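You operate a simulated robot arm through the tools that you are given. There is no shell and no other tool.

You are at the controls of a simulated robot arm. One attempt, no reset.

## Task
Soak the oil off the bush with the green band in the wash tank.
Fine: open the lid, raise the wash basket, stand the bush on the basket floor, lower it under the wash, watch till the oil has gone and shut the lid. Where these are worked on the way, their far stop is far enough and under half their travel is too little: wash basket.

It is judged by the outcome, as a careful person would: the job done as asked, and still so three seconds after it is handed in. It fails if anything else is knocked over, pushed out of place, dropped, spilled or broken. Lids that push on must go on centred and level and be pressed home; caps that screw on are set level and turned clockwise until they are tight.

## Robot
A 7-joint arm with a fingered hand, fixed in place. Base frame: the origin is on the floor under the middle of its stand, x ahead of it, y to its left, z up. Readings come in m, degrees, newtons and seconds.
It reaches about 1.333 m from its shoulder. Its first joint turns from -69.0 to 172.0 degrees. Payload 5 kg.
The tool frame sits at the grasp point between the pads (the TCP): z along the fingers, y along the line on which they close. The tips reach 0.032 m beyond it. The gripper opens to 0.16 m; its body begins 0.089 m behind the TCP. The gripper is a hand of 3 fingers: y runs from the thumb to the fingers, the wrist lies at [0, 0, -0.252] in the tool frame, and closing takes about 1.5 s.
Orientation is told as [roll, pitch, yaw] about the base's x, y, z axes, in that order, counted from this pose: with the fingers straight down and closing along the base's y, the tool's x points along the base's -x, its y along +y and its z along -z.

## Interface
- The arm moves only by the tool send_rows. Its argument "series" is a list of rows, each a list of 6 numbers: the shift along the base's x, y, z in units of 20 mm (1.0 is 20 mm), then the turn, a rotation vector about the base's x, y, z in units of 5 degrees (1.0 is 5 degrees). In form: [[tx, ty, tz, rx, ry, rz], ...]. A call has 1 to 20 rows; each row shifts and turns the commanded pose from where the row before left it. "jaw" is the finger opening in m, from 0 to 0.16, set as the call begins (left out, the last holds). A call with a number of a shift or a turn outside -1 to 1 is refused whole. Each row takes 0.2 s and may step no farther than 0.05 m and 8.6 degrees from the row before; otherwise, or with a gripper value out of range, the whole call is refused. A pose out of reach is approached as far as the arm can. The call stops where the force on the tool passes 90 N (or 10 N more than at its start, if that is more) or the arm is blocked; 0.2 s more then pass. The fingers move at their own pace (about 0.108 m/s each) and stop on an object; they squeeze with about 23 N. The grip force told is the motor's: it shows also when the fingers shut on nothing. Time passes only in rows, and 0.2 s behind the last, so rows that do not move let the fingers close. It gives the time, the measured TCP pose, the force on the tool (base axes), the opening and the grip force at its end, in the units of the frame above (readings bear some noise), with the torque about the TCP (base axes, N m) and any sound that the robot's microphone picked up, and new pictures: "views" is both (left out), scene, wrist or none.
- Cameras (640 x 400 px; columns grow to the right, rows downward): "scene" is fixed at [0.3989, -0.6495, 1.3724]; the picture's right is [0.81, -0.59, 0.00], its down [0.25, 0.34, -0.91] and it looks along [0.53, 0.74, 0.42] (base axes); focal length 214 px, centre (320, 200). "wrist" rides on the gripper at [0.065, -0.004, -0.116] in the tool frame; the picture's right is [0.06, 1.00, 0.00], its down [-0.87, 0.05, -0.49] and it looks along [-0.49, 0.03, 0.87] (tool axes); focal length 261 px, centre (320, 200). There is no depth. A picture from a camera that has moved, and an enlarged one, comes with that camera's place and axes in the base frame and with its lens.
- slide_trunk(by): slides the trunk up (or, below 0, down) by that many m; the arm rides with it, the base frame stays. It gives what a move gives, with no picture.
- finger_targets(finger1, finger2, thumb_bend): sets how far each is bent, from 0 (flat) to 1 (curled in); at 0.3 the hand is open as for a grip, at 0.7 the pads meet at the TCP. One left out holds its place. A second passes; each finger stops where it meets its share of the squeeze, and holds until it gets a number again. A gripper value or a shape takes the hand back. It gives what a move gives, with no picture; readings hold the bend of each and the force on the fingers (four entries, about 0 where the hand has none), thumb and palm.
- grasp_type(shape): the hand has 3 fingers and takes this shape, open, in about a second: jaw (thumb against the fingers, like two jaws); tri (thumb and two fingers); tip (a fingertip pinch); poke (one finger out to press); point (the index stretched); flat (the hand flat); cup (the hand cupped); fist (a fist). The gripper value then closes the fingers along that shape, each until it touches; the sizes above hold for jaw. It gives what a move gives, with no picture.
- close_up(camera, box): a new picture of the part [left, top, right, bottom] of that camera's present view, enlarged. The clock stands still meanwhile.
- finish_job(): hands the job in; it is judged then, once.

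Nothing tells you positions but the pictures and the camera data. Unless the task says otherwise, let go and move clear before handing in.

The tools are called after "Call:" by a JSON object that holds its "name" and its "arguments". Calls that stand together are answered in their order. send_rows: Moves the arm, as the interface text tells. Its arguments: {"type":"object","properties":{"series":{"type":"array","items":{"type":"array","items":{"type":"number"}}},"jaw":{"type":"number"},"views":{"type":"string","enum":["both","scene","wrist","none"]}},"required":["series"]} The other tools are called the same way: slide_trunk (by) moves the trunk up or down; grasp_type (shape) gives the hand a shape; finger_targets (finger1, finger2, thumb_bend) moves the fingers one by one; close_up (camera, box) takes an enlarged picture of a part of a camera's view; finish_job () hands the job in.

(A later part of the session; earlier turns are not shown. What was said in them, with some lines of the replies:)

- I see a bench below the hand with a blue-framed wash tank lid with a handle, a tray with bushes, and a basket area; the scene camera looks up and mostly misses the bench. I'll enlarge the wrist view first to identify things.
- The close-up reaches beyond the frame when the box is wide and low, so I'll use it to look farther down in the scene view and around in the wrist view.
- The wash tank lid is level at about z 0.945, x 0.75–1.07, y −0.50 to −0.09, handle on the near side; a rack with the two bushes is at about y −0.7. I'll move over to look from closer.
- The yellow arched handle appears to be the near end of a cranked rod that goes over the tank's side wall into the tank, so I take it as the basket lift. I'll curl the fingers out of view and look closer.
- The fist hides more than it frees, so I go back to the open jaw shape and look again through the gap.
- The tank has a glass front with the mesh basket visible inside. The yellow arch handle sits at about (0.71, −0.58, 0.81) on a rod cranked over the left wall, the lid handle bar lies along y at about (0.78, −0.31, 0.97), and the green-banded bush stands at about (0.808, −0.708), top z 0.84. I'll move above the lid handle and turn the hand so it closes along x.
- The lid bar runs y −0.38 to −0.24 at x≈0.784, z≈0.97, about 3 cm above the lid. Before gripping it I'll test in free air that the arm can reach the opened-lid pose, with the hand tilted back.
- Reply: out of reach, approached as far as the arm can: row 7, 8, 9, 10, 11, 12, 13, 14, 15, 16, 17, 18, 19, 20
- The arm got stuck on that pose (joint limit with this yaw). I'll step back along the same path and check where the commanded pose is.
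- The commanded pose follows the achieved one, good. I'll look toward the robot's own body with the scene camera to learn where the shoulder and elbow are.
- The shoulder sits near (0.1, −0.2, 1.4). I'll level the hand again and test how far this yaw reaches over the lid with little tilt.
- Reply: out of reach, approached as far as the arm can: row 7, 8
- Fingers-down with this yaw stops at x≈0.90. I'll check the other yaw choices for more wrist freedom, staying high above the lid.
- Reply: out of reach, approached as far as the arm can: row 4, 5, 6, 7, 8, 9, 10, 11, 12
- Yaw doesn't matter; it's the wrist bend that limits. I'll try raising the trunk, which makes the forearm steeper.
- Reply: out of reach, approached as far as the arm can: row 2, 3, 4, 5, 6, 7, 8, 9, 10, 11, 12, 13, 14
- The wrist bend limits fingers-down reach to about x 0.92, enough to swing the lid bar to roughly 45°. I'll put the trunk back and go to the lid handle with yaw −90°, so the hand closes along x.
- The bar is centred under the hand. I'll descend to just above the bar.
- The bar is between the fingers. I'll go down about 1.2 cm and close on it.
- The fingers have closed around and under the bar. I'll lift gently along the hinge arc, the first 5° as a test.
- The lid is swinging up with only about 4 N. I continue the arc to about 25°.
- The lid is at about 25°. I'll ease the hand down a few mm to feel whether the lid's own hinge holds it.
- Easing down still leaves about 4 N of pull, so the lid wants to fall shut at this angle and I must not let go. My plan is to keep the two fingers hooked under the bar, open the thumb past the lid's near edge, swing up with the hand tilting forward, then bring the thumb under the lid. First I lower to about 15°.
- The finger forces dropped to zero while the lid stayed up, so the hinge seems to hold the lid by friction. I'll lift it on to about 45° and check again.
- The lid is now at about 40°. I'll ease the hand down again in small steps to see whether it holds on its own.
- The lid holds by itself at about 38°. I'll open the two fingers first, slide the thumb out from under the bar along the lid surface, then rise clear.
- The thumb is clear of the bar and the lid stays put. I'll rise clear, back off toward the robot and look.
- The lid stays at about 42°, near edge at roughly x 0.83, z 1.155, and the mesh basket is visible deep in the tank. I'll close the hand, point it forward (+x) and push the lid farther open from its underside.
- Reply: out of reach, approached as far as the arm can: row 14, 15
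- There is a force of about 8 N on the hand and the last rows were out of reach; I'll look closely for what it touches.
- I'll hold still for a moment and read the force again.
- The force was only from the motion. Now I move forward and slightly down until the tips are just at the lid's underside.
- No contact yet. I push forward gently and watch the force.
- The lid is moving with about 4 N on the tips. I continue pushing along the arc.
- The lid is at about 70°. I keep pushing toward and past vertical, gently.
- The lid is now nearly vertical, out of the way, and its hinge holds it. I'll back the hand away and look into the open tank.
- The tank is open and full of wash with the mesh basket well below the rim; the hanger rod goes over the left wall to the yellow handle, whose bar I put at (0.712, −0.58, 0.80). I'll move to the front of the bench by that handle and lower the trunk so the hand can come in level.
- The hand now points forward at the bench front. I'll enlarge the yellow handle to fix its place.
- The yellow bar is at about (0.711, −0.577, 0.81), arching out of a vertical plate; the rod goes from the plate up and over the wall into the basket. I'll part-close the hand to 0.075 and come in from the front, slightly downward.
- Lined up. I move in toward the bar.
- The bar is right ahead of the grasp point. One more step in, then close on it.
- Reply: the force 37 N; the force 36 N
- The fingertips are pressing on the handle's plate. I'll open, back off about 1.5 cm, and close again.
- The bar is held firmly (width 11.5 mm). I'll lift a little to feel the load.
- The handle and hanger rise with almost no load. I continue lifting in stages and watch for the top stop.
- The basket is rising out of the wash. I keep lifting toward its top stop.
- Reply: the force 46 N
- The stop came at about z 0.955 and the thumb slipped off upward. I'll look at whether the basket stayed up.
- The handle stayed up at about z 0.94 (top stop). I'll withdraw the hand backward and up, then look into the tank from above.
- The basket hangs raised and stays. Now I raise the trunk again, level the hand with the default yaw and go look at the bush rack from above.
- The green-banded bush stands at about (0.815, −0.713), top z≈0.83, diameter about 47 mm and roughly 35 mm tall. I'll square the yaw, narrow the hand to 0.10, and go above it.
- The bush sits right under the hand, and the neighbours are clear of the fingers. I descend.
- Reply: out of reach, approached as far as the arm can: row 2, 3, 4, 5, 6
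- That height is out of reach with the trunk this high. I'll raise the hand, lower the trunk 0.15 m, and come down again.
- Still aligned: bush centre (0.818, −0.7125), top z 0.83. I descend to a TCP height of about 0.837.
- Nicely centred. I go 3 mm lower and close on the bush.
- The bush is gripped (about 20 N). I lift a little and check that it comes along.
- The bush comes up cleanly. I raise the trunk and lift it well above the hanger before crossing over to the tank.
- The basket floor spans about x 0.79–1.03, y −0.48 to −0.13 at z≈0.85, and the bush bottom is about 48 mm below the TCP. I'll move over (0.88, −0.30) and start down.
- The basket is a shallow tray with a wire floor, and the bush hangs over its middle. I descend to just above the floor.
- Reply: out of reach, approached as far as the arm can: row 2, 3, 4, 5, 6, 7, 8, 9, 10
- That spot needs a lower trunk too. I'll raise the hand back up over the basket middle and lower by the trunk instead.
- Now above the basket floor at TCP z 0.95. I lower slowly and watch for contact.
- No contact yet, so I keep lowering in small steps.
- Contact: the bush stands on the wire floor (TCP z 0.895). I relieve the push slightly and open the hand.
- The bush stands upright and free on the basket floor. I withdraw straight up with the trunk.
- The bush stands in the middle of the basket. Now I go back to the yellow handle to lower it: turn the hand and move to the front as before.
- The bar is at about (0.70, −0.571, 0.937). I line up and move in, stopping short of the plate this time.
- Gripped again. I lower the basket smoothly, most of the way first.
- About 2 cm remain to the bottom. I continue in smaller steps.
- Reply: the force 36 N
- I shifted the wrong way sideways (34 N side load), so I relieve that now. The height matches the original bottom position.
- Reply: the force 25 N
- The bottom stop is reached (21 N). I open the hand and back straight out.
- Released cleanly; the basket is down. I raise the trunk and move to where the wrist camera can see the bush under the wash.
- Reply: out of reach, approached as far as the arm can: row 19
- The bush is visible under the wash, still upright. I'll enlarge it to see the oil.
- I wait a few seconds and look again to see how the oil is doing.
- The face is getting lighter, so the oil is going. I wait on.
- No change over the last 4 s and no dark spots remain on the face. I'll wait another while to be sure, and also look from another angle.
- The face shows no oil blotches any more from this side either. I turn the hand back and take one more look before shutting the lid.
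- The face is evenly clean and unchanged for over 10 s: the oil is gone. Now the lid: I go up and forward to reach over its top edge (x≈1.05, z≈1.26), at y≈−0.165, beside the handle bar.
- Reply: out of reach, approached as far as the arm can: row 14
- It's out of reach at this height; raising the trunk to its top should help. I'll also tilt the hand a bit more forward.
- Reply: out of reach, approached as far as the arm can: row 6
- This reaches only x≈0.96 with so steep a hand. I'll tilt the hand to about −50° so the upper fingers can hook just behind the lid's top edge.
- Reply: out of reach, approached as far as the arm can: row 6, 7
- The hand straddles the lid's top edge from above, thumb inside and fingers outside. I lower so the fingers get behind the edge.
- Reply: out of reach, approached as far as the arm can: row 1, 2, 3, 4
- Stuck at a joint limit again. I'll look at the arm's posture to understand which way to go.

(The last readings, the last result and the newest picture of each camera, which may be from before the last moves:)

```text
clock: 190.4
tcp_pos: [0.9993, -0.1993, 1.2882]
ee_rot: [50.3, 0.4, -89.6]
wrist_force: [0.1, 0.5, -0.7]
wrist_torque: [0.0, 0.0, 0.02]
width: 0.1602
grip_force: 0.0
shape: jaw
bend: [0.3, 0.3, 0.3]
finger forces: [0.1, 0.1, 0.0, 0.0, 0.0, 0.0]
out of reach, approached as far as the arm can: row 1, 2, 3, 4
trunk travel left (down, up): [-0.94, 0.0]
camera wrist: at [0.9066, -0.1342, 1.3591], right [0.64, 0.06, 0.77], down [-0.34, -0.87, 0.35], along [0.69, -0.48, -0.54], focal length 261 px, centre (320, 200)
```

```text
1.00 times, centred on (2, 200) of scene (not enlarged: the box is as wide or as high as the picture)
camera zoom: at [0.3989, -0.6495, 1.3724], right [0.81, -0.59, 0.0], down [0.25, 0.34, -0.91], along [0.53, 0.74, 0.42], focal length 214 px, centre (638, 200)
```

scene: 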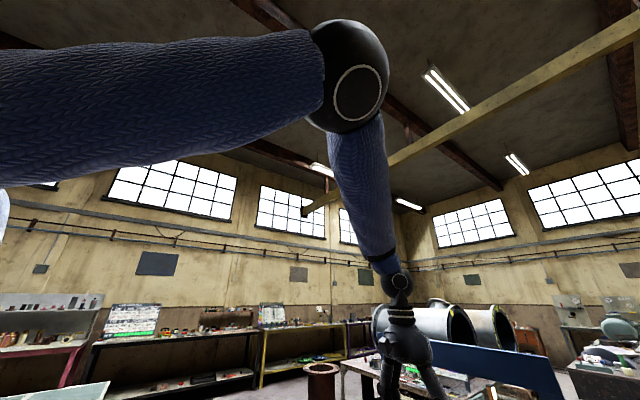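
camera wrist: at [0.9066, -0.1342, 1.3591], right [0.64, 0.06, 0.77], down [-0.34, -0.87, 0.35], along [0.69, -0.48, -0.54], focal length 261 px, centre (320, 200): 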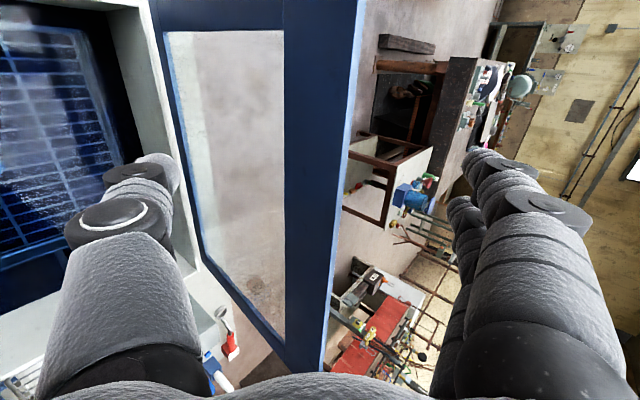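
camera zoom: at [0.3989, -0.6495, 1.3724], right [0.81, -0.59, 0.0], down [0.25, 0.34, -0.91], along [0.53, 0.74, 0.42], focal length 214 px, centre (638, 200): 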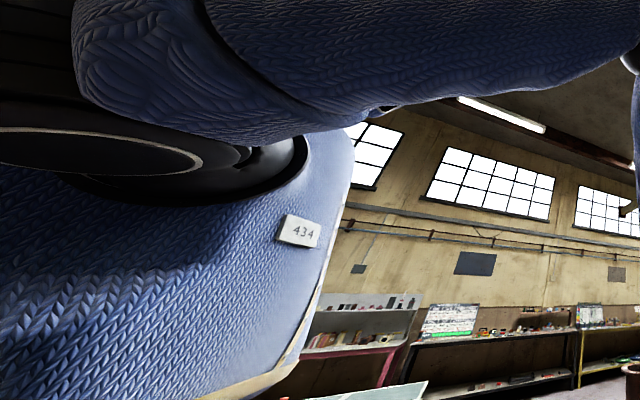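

The elbow is swung out to the right, so reaching the lid's right-hand part (y≈−0.44, beyond the handle bar's end) should need less wrist bend. I rise, shift over there and try again.

Call:
{"name": "send_rows", "arguments": {"series": [[-0.5, 0, 1, 0, 0, 0], [-0.5, 0, 1, 0, 0, 0], [-0.5, 0, 1, 0, 0, 0], [-0.5, -0.3, 1, 0, 0, 0], [-0.5, -0.5, 0.8, 0, 0, 0], [0, -1, 0, 0, 0, 0], [0, -1, 0, 0, 0, 0], [0, -1, 0, 0, 0, 0], [0, -1, 0, 0, 0, 0], [0, -1, 0, 0, 0, 0], [0, -1, 0, 0, 0, 0], [0, -1, 0, 0, 0, 0], [0, -1, 0, 0, 0, 0], [0, -1, 0, 0, 0, 0], [0, -1, 0, 0, 0, 0], [0, -1, 0, 0, 0, 0], [0, -0.2, 0, 0, 0, 0]], "views": "none"}}

Call:
{"name": "send_rows", "arguments": {"series": [[1, 0, -0.3, 0, 0, 0], [1, 0, -0.3, 0, 0, 0], [1, 0, -0.3, 0, 0, 0], [1, 0, -0.3, 0, 0, 0]], "views": "wrist"}}

```text
clock: 194.0
tcp_pos: [0.9497, -0.4401, 1.3844]
ee_rot: [50.2, 0.3, -89.7]
wrist_force: [0.1, -0.4, -0.2]
wrist_torque: [-0.03, 0.0, -0.03]
width: 0.1599
grip_force: 0.0
shape: jaw
bend: [0.3, 0.3, 0.3]
finger forces: [0.1, 0.0, 0.0, 0.0, 0.0, 0.0]
trunk travel left (down, up): [-0.94, 0.0]
```

```text
clock: 195.0
tcp_pos: [1.0317, -0.4384, 1.3599]
ee_rot: [50.2, 0.2, -89.8]
wrist_force: [0.0, 0.3, -0.7]
wrist_torque: [0.0, -0.01, -0.01]
width: 0.1599
grip_force: 0.1
shape: jaw
bend: [0.3, 0.3, 0.3]
finger forces: [0.0, 0.0, 0.0, 0.1, 0.1, 0.0]
trunk travel left (down, up): [-0.94, 0.0]
camera wrist: at [0.9394, -0.3742, 1.4309], right [0.64, 0.06, 0.77], down [-0.34, -0.87, 0.35], along [0.69, -0.49, -0.54], focal length 261 px, centre (320, 200)
```

wrist: 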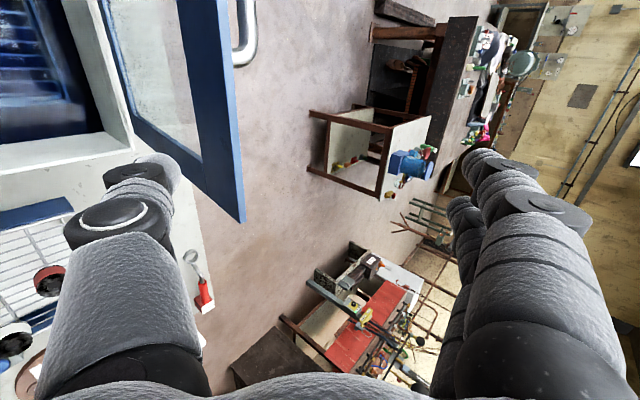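

This side is reachable. I lower so the fingers come down behind the lid's top edge.

Call:
{"name": "send_rows", "arguments": {"series": [[0.1, 0, -0.9, 0, 0, 0], [0.1, 0, -0.9, 0, 0, 0], [0.1, 0, -0.9, 0, 0, 0], [0.1, 0, -0.9, 0, 0, 0], [0.1, 0, -0.9, 0, 0, 0]], "views": "wrist"}}

Call:
{"name": "close_up", "arguments": {"camera": "scene", "box": [260, 330, 560, 400]}}

```text
clock: 196.2
tcp_pos: [1.0404, -0.4394, 1.2694]
ee_rot: [50.2, 0.4, -89.7]
wrist_force: [0.6, -0.5, -0.8]
wrist_torque: [-0.02, 0.04, 0.0]
width: 0.16
grip_force: 0.1
shape: jaw
bend: [0.3, 0.3, 0.3]
finger forces: [0.0, 0.0, 0.1, 0.0, 0.0, 0.0]
trunk travel left (down, up): [-0.94, 0.0]
camera wrist: at [0.9486, -0.3757, 1.3409], right [0.64, 0.06, 0.77], down [-0.34, -0.87, 0.35], along [0.69, -0.49, -0.54], focal length 261 px, centre (320, 200)
```

wrist: 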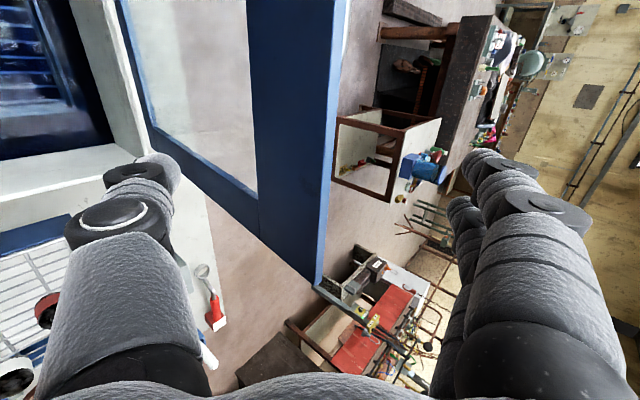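

```text
2.13 times, centred on (410, 365) of scene
camera zoom: at [0.3989, -0.6495, 1.3724], right [0.81, -0.59, 0.0], down [0.25, 0.34, -0.91], along [0.53, 0.74, 0.42], focal length 458 px, centre (128, -152)
```

zoom: 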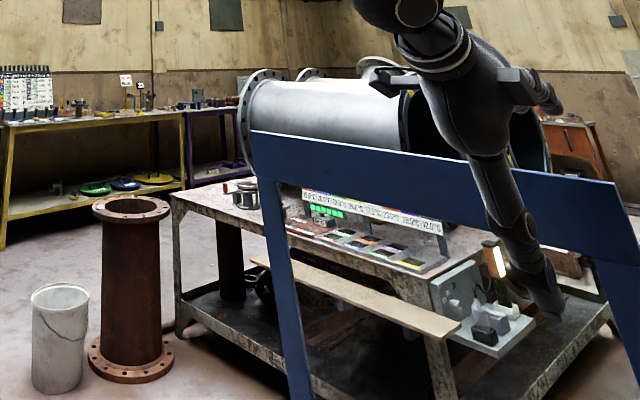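

The top edge runs between thumb and fingers. I lower another 7 cm so the fingertips are well behind it.

Call:
{"name": "send_rows", "arguments": {"series": [[0.1, 0, -0.9, 0, 0, 0], [0.1, 0, -0.9, 0, 0, 0], [0, 0, -0.9, 0, 0, 0], [0, 0, -0.9, 0, 0, 0]], "views": "wrist"}}

```text
clock: 197.2
tcp_pos: [1.0442, -0.4389, 1.1975]
ee_rot: [50.5, 0.3, -89.8]
wrist_force: [-0.9, -0.2, 2.2]
wrist_torque: [-0.04, -0.05, 0.01]
width: 0.1599
grip_force: 0.0
shape: jaw
bend: [0.3, 0.3, 0.3]
finger forces: [0.9, 1.1, 0.1, 0.0, 0.0, 0.0]
trunk travel left (down, up): [-0.94, 0.0]
camera wrist: at [0.953, -0.3746, 1.2696], right [0.64, 0.06, 0.77], down [-0.34, -0.87, 0.35], along [0.69, -0.48, -0.54], focal length 261 px, centre (320, 200)
```

wrist: 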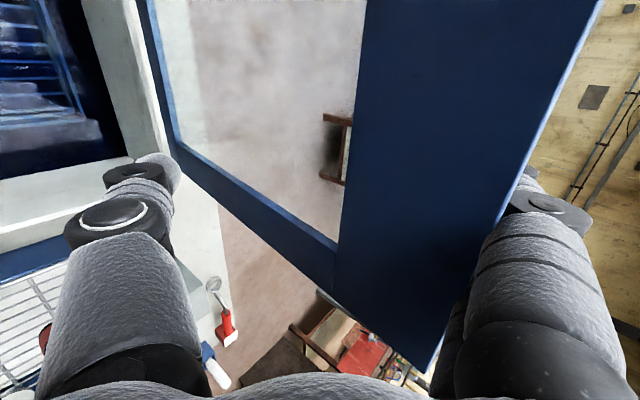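

The fingers touch the back of the lid. I pull back along the closing arc.

Call:
{"name": "send_rows", "arguments": {"series": [[-0.6, 0, -0.05, 0, 0, 0], [-0.7, 0, -0.08, 0, 0, 0], [-0.8, 0, -0.12, 0, 0, 0], [-0.8, 0, -0.15, 0, 0, 0], [-0.8, 0, -0.18, 0, 0, 0]], "views": "wrist"}}

Call:
{"name": "close_up", "arguments": {"camera": "scene", "box": [0, 396, 640, 400]}}

```text
clock: 198.4
tcp_pos: [0.9697, -0.4415, 1.1852]
ee_rot: [50.2, 0.2, -89.6]
wrist_force: [1.2, 1.5, 2.8]
wrist_torque: [-0.08, 0.05, 0.03]
width: 0.1599
grip_force: 0.0
shape: jaw
bend: [0.3, 0.3, 0.3]
finger forces: [0.8, 1.0, 0.0, 0.0, 0.0, 0.1]
trunk travel left (down, up): [-0.94, 0.0]
camera wrist: at [0.8777, -0.3754, 1.2566], right [0.64, 0.06, 0.77], down [-0.34, -0.87, 0.35], along [0.69, -0.48, -0.54], focal length 261 px, centre (320, 200)
```

wrist: 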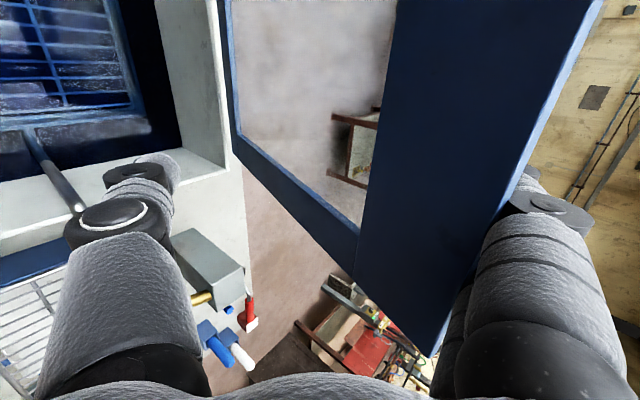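

```text
1.00 times, centred on (320, 398) of scene (not enlarged: the box is as wide or as high as the picture)
camera zoom: at [0.3989, -0.6495, 1.3724], right [0.81, -0.59, 0.0], down [0.25, 0.34, -0.91], along [0.53, 0.74, 0.42], focal length 214 px, centre (320, 2)
```

zoom: 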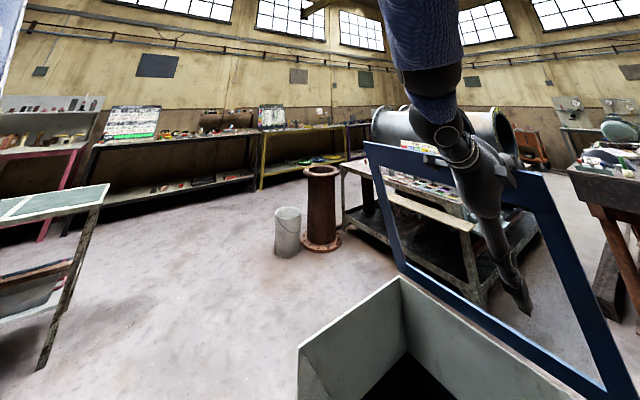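

The lid follows. I continue the arc down.

Call:
{"name": "send_rows", "arguments": {"series": [[-0.8, 0, -0.25, 0, 0, 0], [-0.8, 0, -0.3, 0, 0, 0], [-0.8, 0, -0.35, 0, 0, 0], [-0.8, 0, -0.4, 0, 0, 0], [-0.75, 0, -0.45, 0, 0, 0], [-0.7, 0, -0.5, 0, 0, 0]], "views": "wrist"}}

Call:
{"name": "close_up", "arguments": {"camera": "scene", "box": [0, 396, 640, 400]}}

```text
clock: 199.8
tcp_pos: [0.876, -0.4395, 1.1403]
ee_rot: [50.2, 0.2, -89.8]
wrist_force: [-0.7, -1.4, 3.1]
wrist_torque: [0.09, -0.05, 0.02]
width: 0.1598
grip_force: 0.1
shape: jaw
bend: [0.3, 0.3, 0.3]
finger forces: [1.1, 1.3, 0.0, 0.1, 0.1, 0.0]
trunk travel left (down, up): [-0.94, 0.0]
camera wrist: at [0.783, -0.3747, 1.2115], right [0.64, 0.06, 0.77], down [-0.34, -0.87, 0.35], along [0.69, -0.49, -0.54], focal length 261 px, centre (320, 200)
```

wrist: 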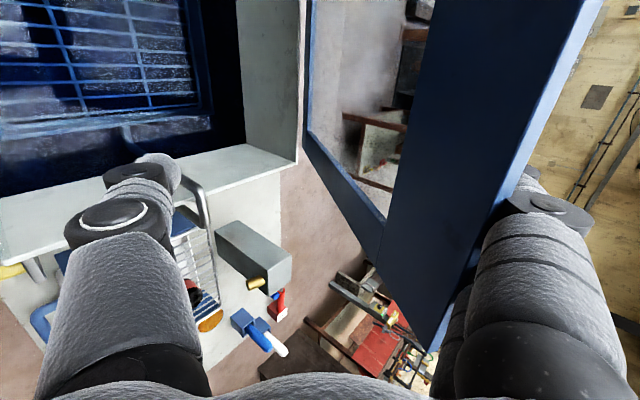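

```text
1.00 times, centred on (320, 398) of scene (not enlarged: the box is as wide or as high as the picture)
camera zoom: at [0.3989, -0.6495, 1.3724], right [0.81, -0.59, 0.0], down [0.25, 0.34, -0.91], along [0.53, 0.74, 0.42], focal length 214 px, centre (320, 2)
```

zoom: 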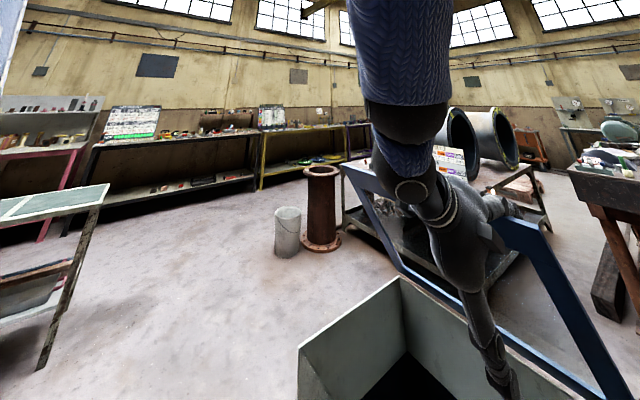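

At about 55°. I bring it on to roughly 40°.

Call:
{"name": "send_rows", "arguments": {"series": [[-0.75, 0, -0.58, 0, 0, 0], [-0.72, 0, -0.62, 0, 0, 0], [-0.7, 0, -0.66, 0, 0, 0], [-0.66, 0, -0.7, 0, 0, 0]], "views": "wrist"}}

Call:
{"name": "close_up", "arguments": {"camera": "scene", "box": [0, 396, 640, 400]}}

```text
clock: 200.8
tcp_pos: [0.8196, -0.4393, 1.0907]
ee_rot: [50.3, 0.2, -89.7]
wrist_force: [0.0, 1.0, 1.4]
wrist_torque: [-0.02, -0.08, -0.04]
width: 0.1596
grip_force: 0.1
shape: jaw
bend: [0.3, 0.3, 0.3]
finger forces: [0.8, 0.9, 0.1, 0.1, 0.1, 0.0]
trunk travel left (down, up): [-0.94, 0.0]
camera wrist: at [0.7278, -0.375, 1.1618], right [0.64, 0.06, 0.77], down [-0.34, -0.87, 0.35], along [0.69, -0.49, -0.54], focal length 261 px, centre (320, 200)
```

wrist: 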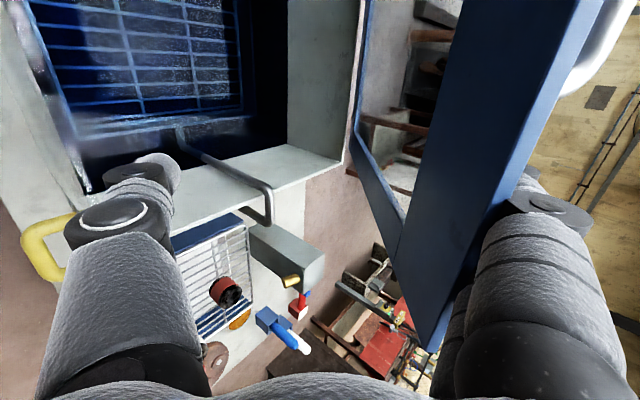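

```text
1.00 times, centred on (320, 398) of scene (not enlarged: the box is as wide or as high as the picture)
camera zoom: at [0.3989, -0.6495, 1.3724], right [0.81, -0.59, 0.0], down [0.25, 0.34, -0.91], along [0.53, 0.74, 0.42], focal length 214 px, centre (320, 2)
```

zoom: 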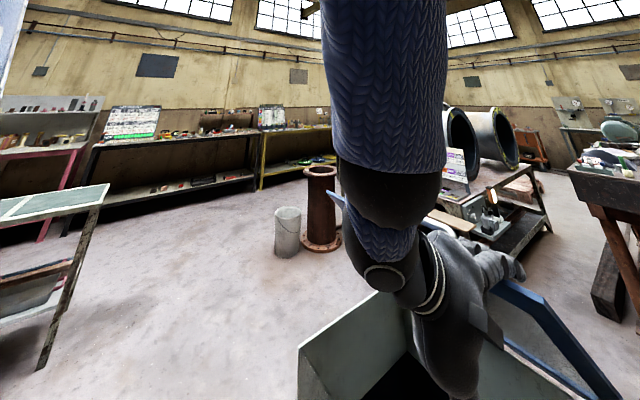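

The lid is at about 40° and holds there. I ease the fingers off its face and withdraw along the lid's plane.

Call:
{"name": "send_rows", "arguments": {"series": [[0.5, 0, 0.6, 0, 0, 0], [-0.77, 0, 0.64, 0, 0, 0], [-0.77, 0, 0.64, 0, 0, 0], [-0.77, 0, 0.64, 0, 0, 0], [-0.77, 0, 0.64, 0, 0, 0], [-0.77, 0, 0.64, 0, 0, 0], [-0.77, 0, 0.64, 0, 0, 0], [-0.77, 0, 0.64, 0, 0, 0], [-0.77, 0, 0.64, 0, 0, 0]], "views": "wrist"}}

Call:
{"name": "close_up", "arguments": {"camera": "scene", "box": [0, 396, 640, 400]}}

```text
clock: 202.8
tcp_pos: [0.7038, -0.439, 1.2043]
ee_rot: [50.3, 0.3, -89.8]
wrist_force: [-0.1, 0.2, 0.4]
wrist_torque: [0.01, -0.01, -0.01]
width: 0.1598
grip_force: 0.0
shape: jaw
bend: [0.3, 0.3, 0.3]
finger forces: [0.0, 0.0, 0.0, 0.0, 0.0, 0.0]
trunk travel left (down, up): [-0.94, 0.0]
camera wrist: at [0.612, -0.3735, 1.2758], right [0.64, 0.06, 0.77], down [-0.34, -0.87, 0.35], along [0.69, -0.48, -0.54], focal length 261 px, centre (320, 200)
```

wrist: 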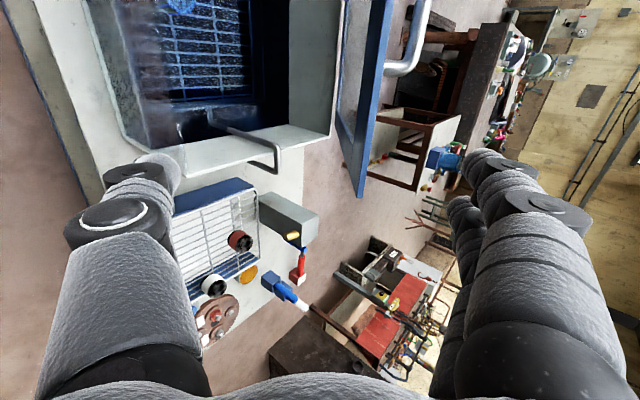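

```text
1.00 times, centred on (320, 398) of scene (not enlarged: the box is as wide or as high as the picture)
camera zoom: at [0.3989, -0.6495, 1.3724], right [0.81, -0.59, 0.0], down [0.25, 0.34, -0.91], along [0.53, 0.74, 0.42], focal length 214 px, centre (320, 2)
```

zoom: 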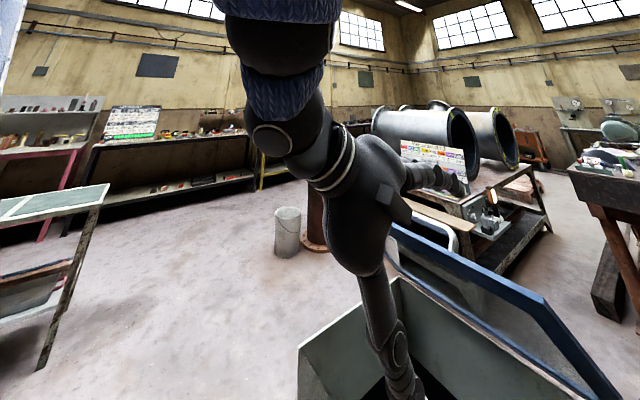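

The lid stays at about 40° by itself. I close the hand, turn the fingers down and get above the lid to press it shut beside the handle.

Call:
{"name": "send_rows", "arguments": {"series": [[-0.2, 0.8, 0.6, 0, 1, 0], [-0.2, 0.8, 0.6, 0, 1, 0], [-0.2, 0.8, 0.6, 0, 1, 0], [-0.2, 0.8, 0.6, 0, 1, 0], [-0.2, 0.8, 0.6, 0, 1, 0], [-0.2, 0.8, 0.6, 0, 1, 0], [-0.2, 0.8, 0.6, 0, 1, 0], [-0.2, 0.8, 0.6, 0, 1, 0], [-0.2, 0.8, 0.6, 0, 1, 0], [-0.2, 0.8, 0.6, 0, 1, 0]], "jaw": 0.0, "views": "none"}}

Call:
{"name": "slide_trunk", "arguments": {"by": -0.085}}

Call:
{"name": "send_rows", "arguments": {"series": [[0.9, 0.45, 0, 0, 0, 0], [0.9, 0.45, 0, 0, 0, 0], [0.9, 0.45, 0, 0, 0, 0], [0.9, 0.45, 0, 0, 0, 0], [0.9, 0.45, 0, 0, 0, 0], [0.9, 0.45, 0, 0, 0, 0], [0.9, 0.45, 0, 0, 0, 0], [0.9, 0.45, 0, 0, 0, 0], [0.9, 0.45, 0, 0, 0, 0]], "views": "wrist"}}

```text
clock: 205.0
tcp_pos: [0.6651, -0.2774, 1.3239]
ee_rot: [0.1, 0.3, -90.1]
wrist_force: [0.0, 0.5, -0.4]
wrist_torque: [-0.03, 0.04, 0.01]
width: 0.0
grip_force: 23.0
shape: jaw
bend: [0.65, 0.65, 0.67]
finger forces: [0.0, 0.0, 0.1, 0.0, 0.0, 0.0]
trunk travel left (down, up): [-0.94, 0.0]
```

```text
clock: 206.2
tcp_pos: [0.6652, -0.2775, 1.2393]
ee_rot: [0.3, 0.4, -90.0]
wrist_force: [-0.2, 0.7, 0.1]
wrist_torque: [-0.03, 0.02, 0.01]
width: 0.0
grip_force: 23.2
shape: jaw
bend: [0.65, 0.65, 0.67]
finger forces: [0.0, 0.1, 0.0, 0.1, 0.0, 0.0]
trunk travel left (down, up): [-0.855, 0.085]
```

```text
clock: 208.2
tcp_pos: [0.8178, -0.2016, 1.2392]
ee_rot: [0.2, 0.4, -89.9]
wrist_force: [-1.0, 0.2, -0.2]
wrist_torque: [-0.01, -0.02, -0.01]
width: 0.0
grip_force: 23.4
shape: jaw
bend: [0.65, 0.65, 0.67]
finger forces: [0.0, 0.0, 0.1, 0.0, 0.0, 0.1]
out of reach, approached as far as the arm can: row 9
trunk travel left (down, up): [-0.855, 0.085]
camera wrist: at [0.8137, -0.1376, 1.3556], right [1.0, 0.06, 0.0], down [0.05, -0.87, 0.49], along [0.03, -0.48, -0.87], focal length 261 px, centre (320, 200)
```

wrist: 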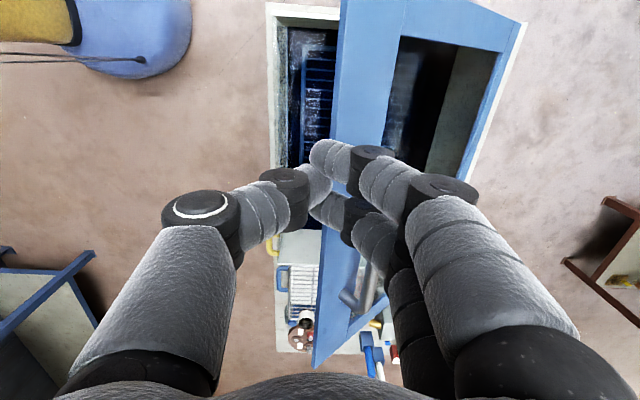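

I'd only graze the edge from here, so I shift to y≈−0.435 (the other side of the bar), where I can reach farther over the lid.

Call:
{"name": "send_rows", "arguments": {"series": [[0, -1, 0.2, 0, 0, 0], [0, -1, 0, 0, 0, 0], [0.2, -1, 0, 0, 0, 0], [0.2, -1, 0, 0, 0, 0], [0.2, -1, 0, 0, 0, 0], [0.2, -1, 0, 0, 0, 0], [0.2, -1, 0, 0, 0, 0], [0.2, -1, 0, 0, 0, 0], [0.2, -1, 0, 0, 0, 0], [0.2, -1, 0, 0, 0, 0], [0.2, -1, 0, 0, 0, 0], [0.2, -0.7, 0, 0, 0, 0]], "views": "wrist"}}

Call:
{"name": "close_up", "arguments": {"camera": "scene", "box": [0, 396, 640, 400]}}

```text
clock: 210.8
tcp_pos: [0.8577, -0.4353, 1.242]
ee_rot: [0.3, 0.3, -90.0]
wrist_force: [-0.7, -0.7, 0.7]
wrist_torque: [0.03, -0.03, -0.02]
width: 0.0
grip_force: 23.1
shape: jaw
bend: [0.65, 0.65, 0.67]
finger forces: [0.0, 0.0, 0.0, 0.0, 0.0, 0.0]
trunk travel left (down, up): [-0.855, 0.085]
camera wrist: at [0.8527, -0.3708, 1.3579], right [1.0, 0.06, 0.0], down [0.05, -0.87, 0.49], along [0.03, -0.48, -0.87], focal length 261 px, centre (320, 200)
```

wrist: 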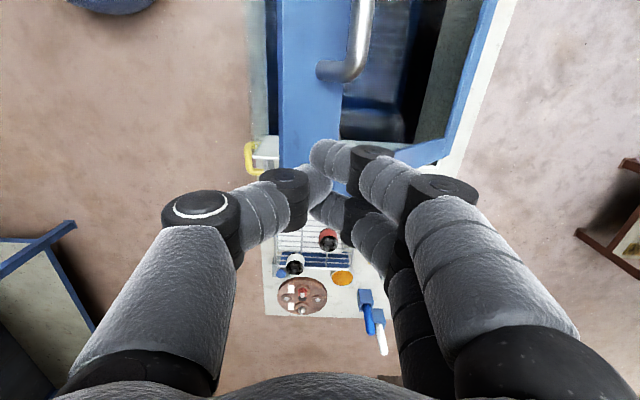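

```text
1.00 times, centred on (320, 398) of scene (not enlarged: the box is as wide or as high as the picture)
camera zoom: at [0.3989, -0.6495, 1.3724], right [0.81, -0.59, 0.0], down [0.25, 0.34, -0.91], along [0.53, 0.74, 0.42], focal length 214 px, centre (320, 2)
```

zoom: 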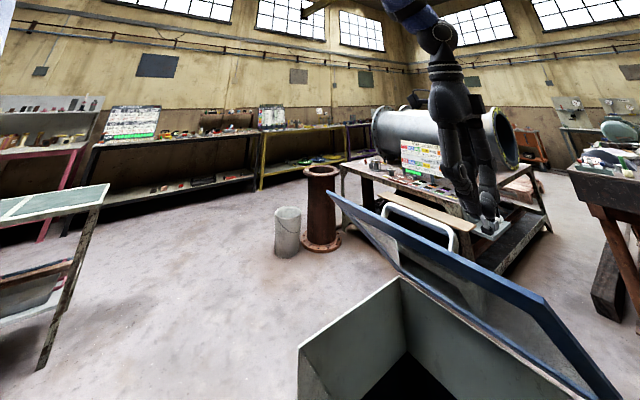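

The fingers are over the frame strip right of the handle. I'll lower the trunk (keeping the hand up) so the press-down stays within reach.

Call:
{"name": "send_rows", "arguments": {"series": [[0, 0, 1, 0, 0, 0], [0, 0, 1, 0, 0, 0], [0, 0, 1, 0, 0, 0], [0, 0, 1, 0, 0, 0], [0, 0, 0.5, 0, 0, 0]], "views": "none"}}

Call:
{"name": "slide_trunk", "arguments": {"by": -0.13}}

```text
clock: 212.1
tcp_pos: [0.8597, -0.4352, 1.3336]
ee_rot: [0.2, 0.4, -90.0]
wrist_force: [0.1, -0.5, -0.6]
wrist_torque: [0.02, -0.02, 0.01]
width: 0.0002
grip_force: 23.0
shape: jaw
bend: [0.65, 0.65, 0.67]
finger forces: [0.0, 0.1, 0.1, 0.0, 0.1, 0.0]
trunk travel left (down, up): [-0.855, 0.085]
```

```text
clock: 213.6
tcp_pos: [0.8599, -0.4355, 1.2029]
ee_rot: [0.2, 0.5, -90.0]
wrist_force: [0.7, -0.2, 0.0]
wrist_torque: [-0.02, 0.0, -0.03]
width: 0.0
grip_force: 22.9
shape: jaw
bend: [0.65, 0.65, 0.67]
finger forces: [0.0, 0.0, 0.0, 0.0, 0.0, 0.0]
trunk travel left (down, up): [-0.725, 0.215]
```

Now I press down along the closing arc, gently.

Call:
{"name": "send_rows", "arguments": {"series": [[0, 0, -1, 0, 0, 0], [0, 0, -1, 0, 0, 0], [-0.2, 0, -0.5, 0, 0, 0], [-0.39, 0, -0.47, 0, 0, 0], [-0.39, 0, -0.47, 0, 0, 0], [-0.35, 0, -0.5, 0, 0, 0], [-0.35, 0, -0.5, 0, 0, 0]], "views": "wrist"}}

Call:
{"name": "close_up", "arguments": {"camera": "scene", "box": [0, 396, 640, 400]}}

```text
clock: 215.2
tcp_pos: [0.8248, -0.4341, 1.1144]
ee_rot: [0.2, 0.4, -90.0]
wrist_force: [-0.6, 0.2, 0.5]
wrist_torque: [0.0, 0.0, 0.03]
width: 0.0
grip_force: 23.2
shape: jaw
bend: [0.65, 0.65, 0.67]
finger forces: [0.0, 0.0, 0.0, 0.0, 0.0, 0.0]
trunk travel left (down, up): [-0.725, 0.215]
camera wrist: at [0.8201, -0.3712, 1.2312], right [1.0, 0.06, 0.0], down [0.05, -0.87, 0.49], along [0.03, -0.48, -0.87], focal length 261 px, centre (320, 200)
```

wrist: 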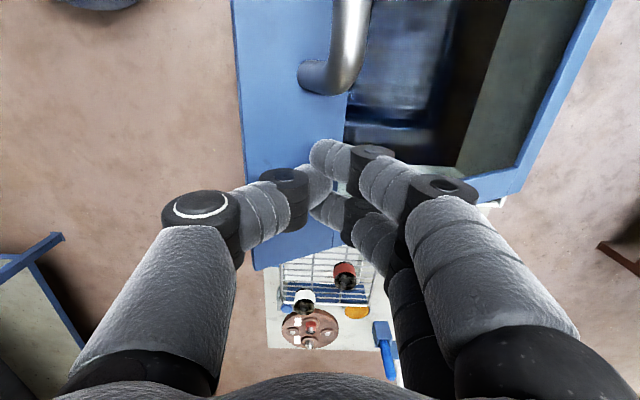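

```text
1.00 times, centred on (320, 398) of scene (not enlarged: the box is as wide or as high as the picture)
camera zoom: at [0.3989, -0.6495, 1.3724], right [0.81, -0.59, 0.0], down [0.25, 0.34, -0.91], along [0.53, 0.74, 0.42], focal length 214 px, centre (320, 2)
```

zoom: 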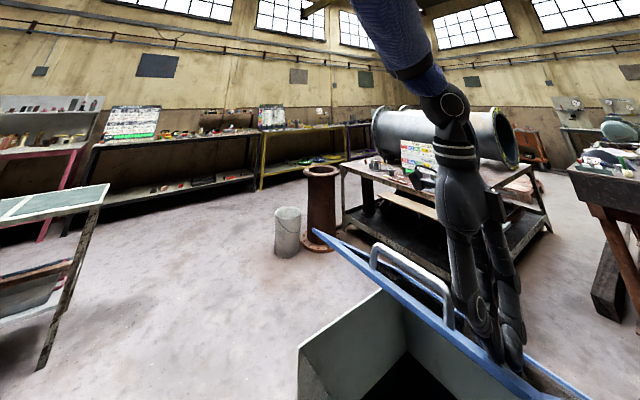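

The lid goes down smoothly, now at about 29°. I continue.

Call:
{"name": "send_rows", "arguments": {"series": [[-0.28, 0, -0.55, 0, 0, 0], [-0.28, 0, -0.55, 0, 0, 0], [-0.23, 0, -0.57, 0, 0, 0], [-0.23, 0, -0.57, 0, 0, 0], [-0.18, 0, -0.58, 0, 0, 0], [-0.18, 0, -0.58, 0, 0, 0], [-0.13, 0, -0.5, 0, 0, 0], [-0.1, 0, -0.5, 0, 0, 0]], "views": "wrist"}}

Call:
{"name": "close_up", "arguments": {"camera": "scene", "box": [0, 396, 640, 400]}}

```text
clock: 217.0
tcp_pos: [0.7941, -0.4368, 1.0271]
ee_rot: [0.2, 0.4, -90.1]
wrist_force: [0.7, -0.3, 0.3]
wrist_torque: [0.03, 0.03, -0.01]
width: 0.0002
grip_force: 22.9
shape: jaw
bend: [0.65, 0.65, 0.67]
finger forces: [0.0, 0.1, 0.0, 0.1, 0.1, 0.1]
trunk travel left (down, up): [-0.725, 0.215]
camera wrist: at [0.7896, -0.3714, 1.1428], right [1.0, 0.06, 0.0], down [0.05, -0.87, 0.49], along [0.03, -0.48, -0.87], focal length 261 px, centre (320, 200)
```

wrist: 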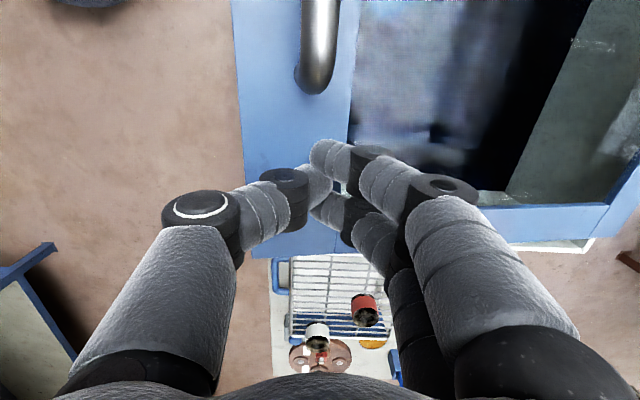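

```text
1.00 times, centred on (320, 398) of scene (not enlarged: the box is as wide or as high as the picture)
camera zoom: at [0.3989, -0.6495, 1.3724], right [0.81, -0.59, 0.0], down [0.25, 0.34, -0.91], along [0.53, 0.74, 0.42], focal length 214 px, centre (320, 2)
```

zoom: 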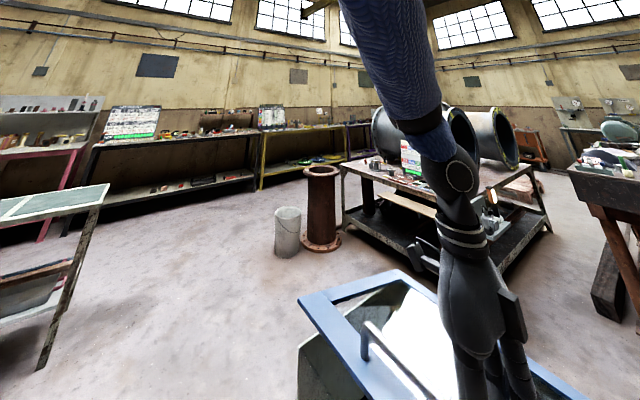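

About 10° left. I press on in small steps until it seats.

Call:
{"name": "send_rows", "arguments": {"series": [[-0.08, 0, -0.5, 0, 0, 0], [-0.06, 0, -0.5, 0, 0, 0], [-0.04, 0, -0.5, 0, 0, 0], [-0.02, 0, -0.4, 0, 0, 0]], "views": "none"}}

```text
clock: 218.0
tcp_pos: [0.7893, -0.4364, 0.9881]
ee_rot: [0.2, 0.4, -89.9]
wrist_force: [-0.2, 0.4, 0.0]
wrist_torque: [0.02, 0.0, -0.04]
width: 0.0002
grip_force: 22.7
shape: jaw
bend: [0.65, 0.65, 0.67]
finger forces: [0.0, 0.0, 0.0, 0.0, 0.0, 0.0]
trunk travel left (down, up): [-0.725, 0.215]
```

Call:
{"name": "send_rows", "arguments": {"series": [[0, 0, -0.25, 0, 0, 0], [0, 0, -0.15, 0, 0, 0]], "views": "none"}}

Call:
{"name": "close_up", "arguments": {"camera": "scene", "box": [0, 396, 640, 400]}}

```text
clock: 218.6
tcp_pos: [0.7898, -0.4352, 0.981]
ee_rot: [0.2, 0.4, -90.1]
wrist_force: [0.5, 0.2, 2.2]
wrist_torque: [-0.02, 0.01, -0.01]
width: 0.0
grip_force: 23.0
shape: jaw
bend: [0.65, 0.65, 0.67]
finger forces: [0.1, 0.0, 0.0, 0.0, 0.1, 0.0]
trunk travel left (down, up): [-0.725, 0.215]
```

```text
1.00 times, centred on (320, 398) of scene (not enlarged: the box is as wide or as high as the picture)
camera zoom: at [0.3989, -0.6495, 1.3724], right [0.81, -0.59, 0.0], down [0.25, 0.34, -0.91], along [0.53, 0.74, 0.42], focal length 214 px, centre (320, 2)
```

zoom: 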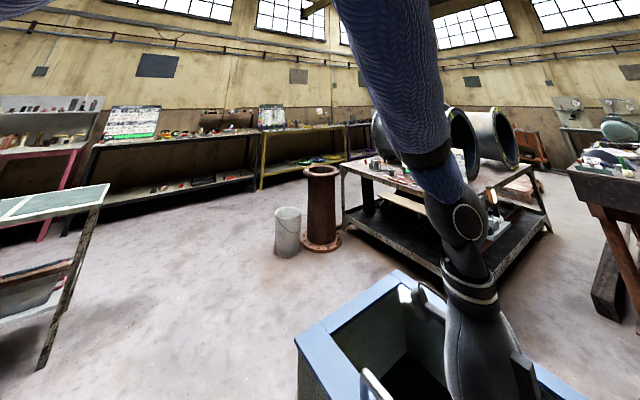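

The lid corner is back exactly where it was at the start. I press a little more to be sure it is fully home.

Call:
{"name": "send_rows", "arguments": {"series": [[0, 0, -0.15, 0, 0, 0], [0, 0, -0.1, 0, 0, 0]], "views": "none"}}

```text
clock: 219.2
tcp_pos: [0.7901, -0.4352, 0.9803]
ee_rot: [0.4, 0.3, -90.0]
wrist_force: [1.4, -7.8, 39.1]
wrist_torque: [-0.4, 0.04, 0.01]
width: 0.0
grip_force: 23.5
shape: jaw
bend: [0.66, 0.66, 0.68]
finger forces: [0.0, 0.0, 0.0, 0.0, 44.6, 0.0]
trunk travel left (down, up): [-0.725, 0.215]
```

The lid is seated firmly (39 N of resistance). I lift off, move clear and take a last look at everything.

Call:
{"name": "send_rows", "arguments": {"series": [[0, 0, 0.5, 0, 0, 0], [0, 0, 1, 0, 0, 0], [0, 0, 1, 0, 0, 0], [0, 0, 1, 0, 0, 0], [0, 0, 1, 0, 0, 0], [0, 0, 1, 0, 0, 0], [0, 0, 1, 0, 0, 0], [0, 0, 1, 0, 0, 0], [-0.5, 0.3, 1, 0, 0, 0], [-1, 0.5, 0.5, 0, 0, 0], [-1, 0.5, 0.5, 0, 0, 0], [-1, 0.5, 0, 0, 0, 0], [-1, 0.5, 0, 0, 0, 0], [-1, 0.5, 0, 0, 0, 0], [-1, 0.5, 0, 0, 0, 0]], "jaw": 0.16, "views": "wrist"}}

Call:
{"name": "close_up", "arguments": {"camera": "scene", "box": [0, 396, 640, 400]}}

Call:
{"name": "close_up", "arguments": {"camera": "wrist", "box": [200, 0, 480, 200]}}

```text
clock: 222.4
tcp_pos: [0.659, -0.37, 1.1667]
ee_rot: [0.3, 0.4, -90.0]
wrist_force: [0.0, 0.1, 0.0]
wrist_torque: [0.01, -0.06, -0.03]
width: 0.1601
grip_force: 0.0
shape: jaw
bend: [0.3, 0.3, 0.3]
finger forces: [0.0, 0.0, 0.1, 0.0, 0.1, 0.1]
trunk travel left (down, up): [-0.725, 0.215]
camera wrist: at [0.6546, -0.3057, 1.2832], right [1.0, 0.06, 0.01], down [0.05, -0.87, 0.49], along [0.04, -0.48, -0.87], focal length 261 px, centre (320, 200)
```

wrist: 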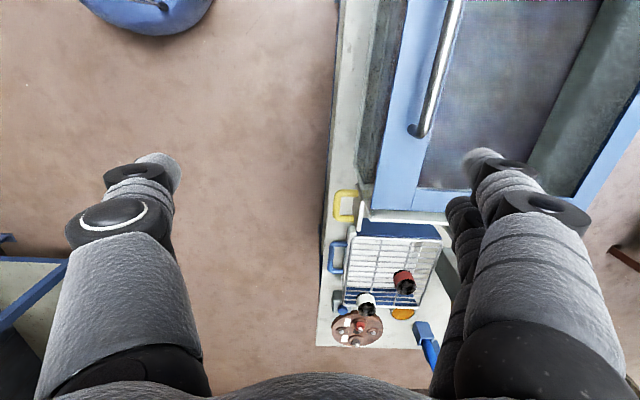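

```text
1.00 times, centred on (320, 398) of scene (not enlarged: the box is as wide or as high as the picture)
camera zoom: at [0.3989, -0.6495, 1.3724], right [0.81, -0.59, 0.0], down [0.25, 0.34, -0.91], along [0.53, 0.74, 0.42], focal length 214 px, centre (320, 2)
```

zoom: 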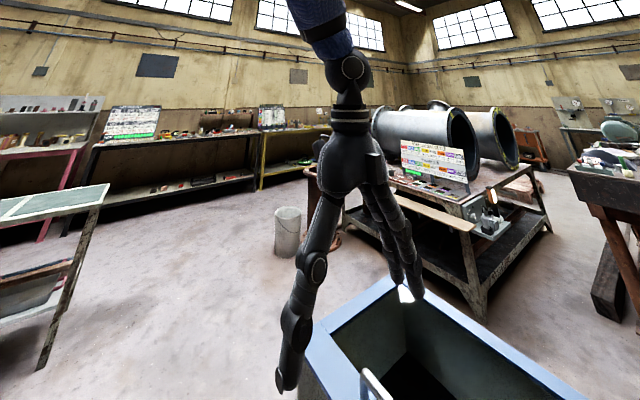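

```text
2.00 times, centred on (340, 100) of wrist
camera zoom: at [0.6546, -0.3057, 1.2832], right [1.0, 0.06, 0.01], down [0.05, -0.87, 0.49], along [0.04, -0.48, -0.87], focal length 521 px, centre (280, 400)
```

zoom: 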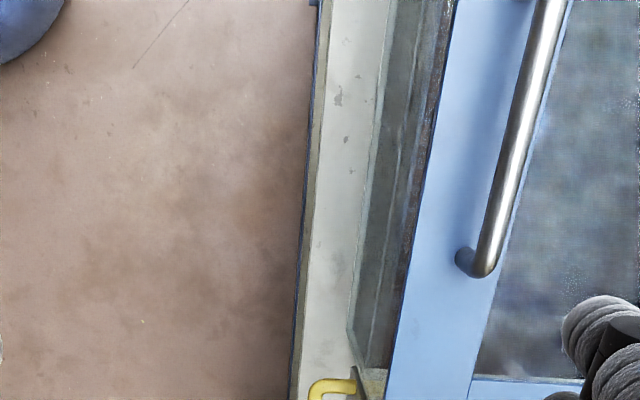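

The lid is shut and everything else is in place. One last check on the bush through the tank's front glass, from farther back.

Call:
{"name": "send_rows", "arguments": {"series": [[-0.4, 0.2, 0, 0, 0, 1], [-0.4, 0.2, 0, 0, 0, 1], [-0.4, 0.2, 0, 0, 0, 1], [-0.4, 0.2, 0, 0, 0, 1], [-0.4, 0.2, 0, 0, 0, 1], [-0.4, 0.2, 0, 0, 0, 1], [-0.4, 0.2, 0, 0, 0, 1], [-0.4, 0.2, 0, 0, 0, 1], [-0.4, 0.2, 0, 0, 0, 1], [-0.4, 0.2, 0, 0, 0, 1], [-0.4, 0.2, 0, 0, 0, 1], [-0.4, 0.2, 0, 0, 0, 1], [-0.4, 0.2, 0, 0, 0, 1], [-0.4, 0.2, 0, 0, 0, 1], [-0.4, 0, 0, 0, 0, 1], [-0.4, 0, 0, 0, 0, 1], [-0.4, 0, 0, 0, 0, 1], [-0.4, 0, 0, 0, 0, 1]], "views": "wrist"}}

Call:
{"name": "close_up", "arguments": {"camera": "wrist", "box": [220, 140, 440, 320]}}

```text
clock: 226.2
tcp_pos: [0.5139, -0.3116, 1.1657]
ee_rot: [0.3, 0.3, 0.2]
wrist_force: [-0.8, -0.8, -0.7]
wrist_torque: [-0.01, 0.01, 0.01]
width: 0.16
grip_force: 0.1
shape: jaw
bend: [0.3, 0.3, 0.3]
finger forces: [0.0, 0.1, 0.0, 0.0, 0.1, 0.1]
trunk travel left (down, up): [-0.725, 0.215]
camera wrist: at [0.4504, -0.3177, 1.2826], right [-0.06, 1.0, 0.01], down [0.87, 0.05, 0.49], along [0.49, 0.04, -0.87], focal length 261 px, centre (320, 200)
```

wrist: 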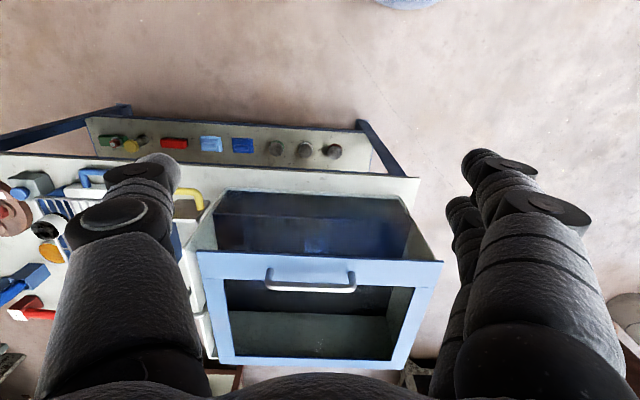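

```text
2.22 times, centred on (330, 230) of wrist
camera zoom: at [0.4504, -0.3177, 1.2826], right [-0.06, 1.0, 0.01], down [0.87, 0.05, 0.49], along [0.49, 0.04, -0.87], focal length 579 px, centre (298, 133)
```

zoom: 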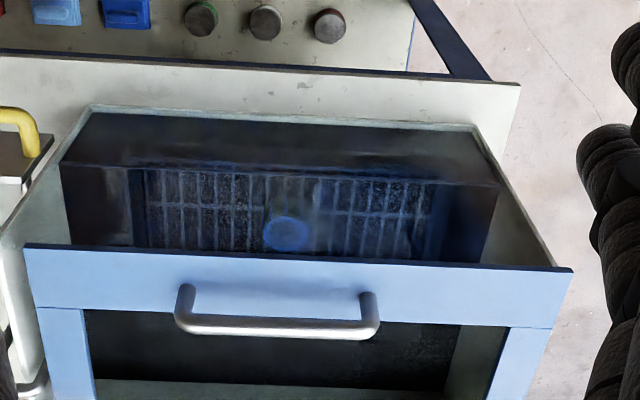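

Through the glass front the bush stands upright in the lowered basket under the wash, with no oil blotches visible. The lid is shut, the rest is undisturbed and the hand is clear, so I hand the job in.

Call:
{"name": "finish_job", "arguments": {}}

```text
The job is handed in.
```

The bush with the green band is standing on the basket floor under the wash, with the basket lowered to its bottom stop and the lid shut. I have handed the job in.

- **Oil:** I watched the bush for about 30 seconds after it went under. The dark blotches on its end face went early on, and the face had not changed for over ten seconds when I shut the lid. I was seeing it through moving wash, so the oil is gone as far as the pictures could show.
- **Basket:** It was raised to its top stop. There the thumb slipped off the yellow handle with about 44 N on it, but the basket stayed up. While lowering it I also put a brief side load of about 34 N on the handle, then eased it off.
- **Lid:** It closed back to where it started, and I pressed it down until it resisted at about 39 N.
- **Rest of the bench:** The red and white banded bushes are still on their rack, and I saw nothing else moved or spilled.
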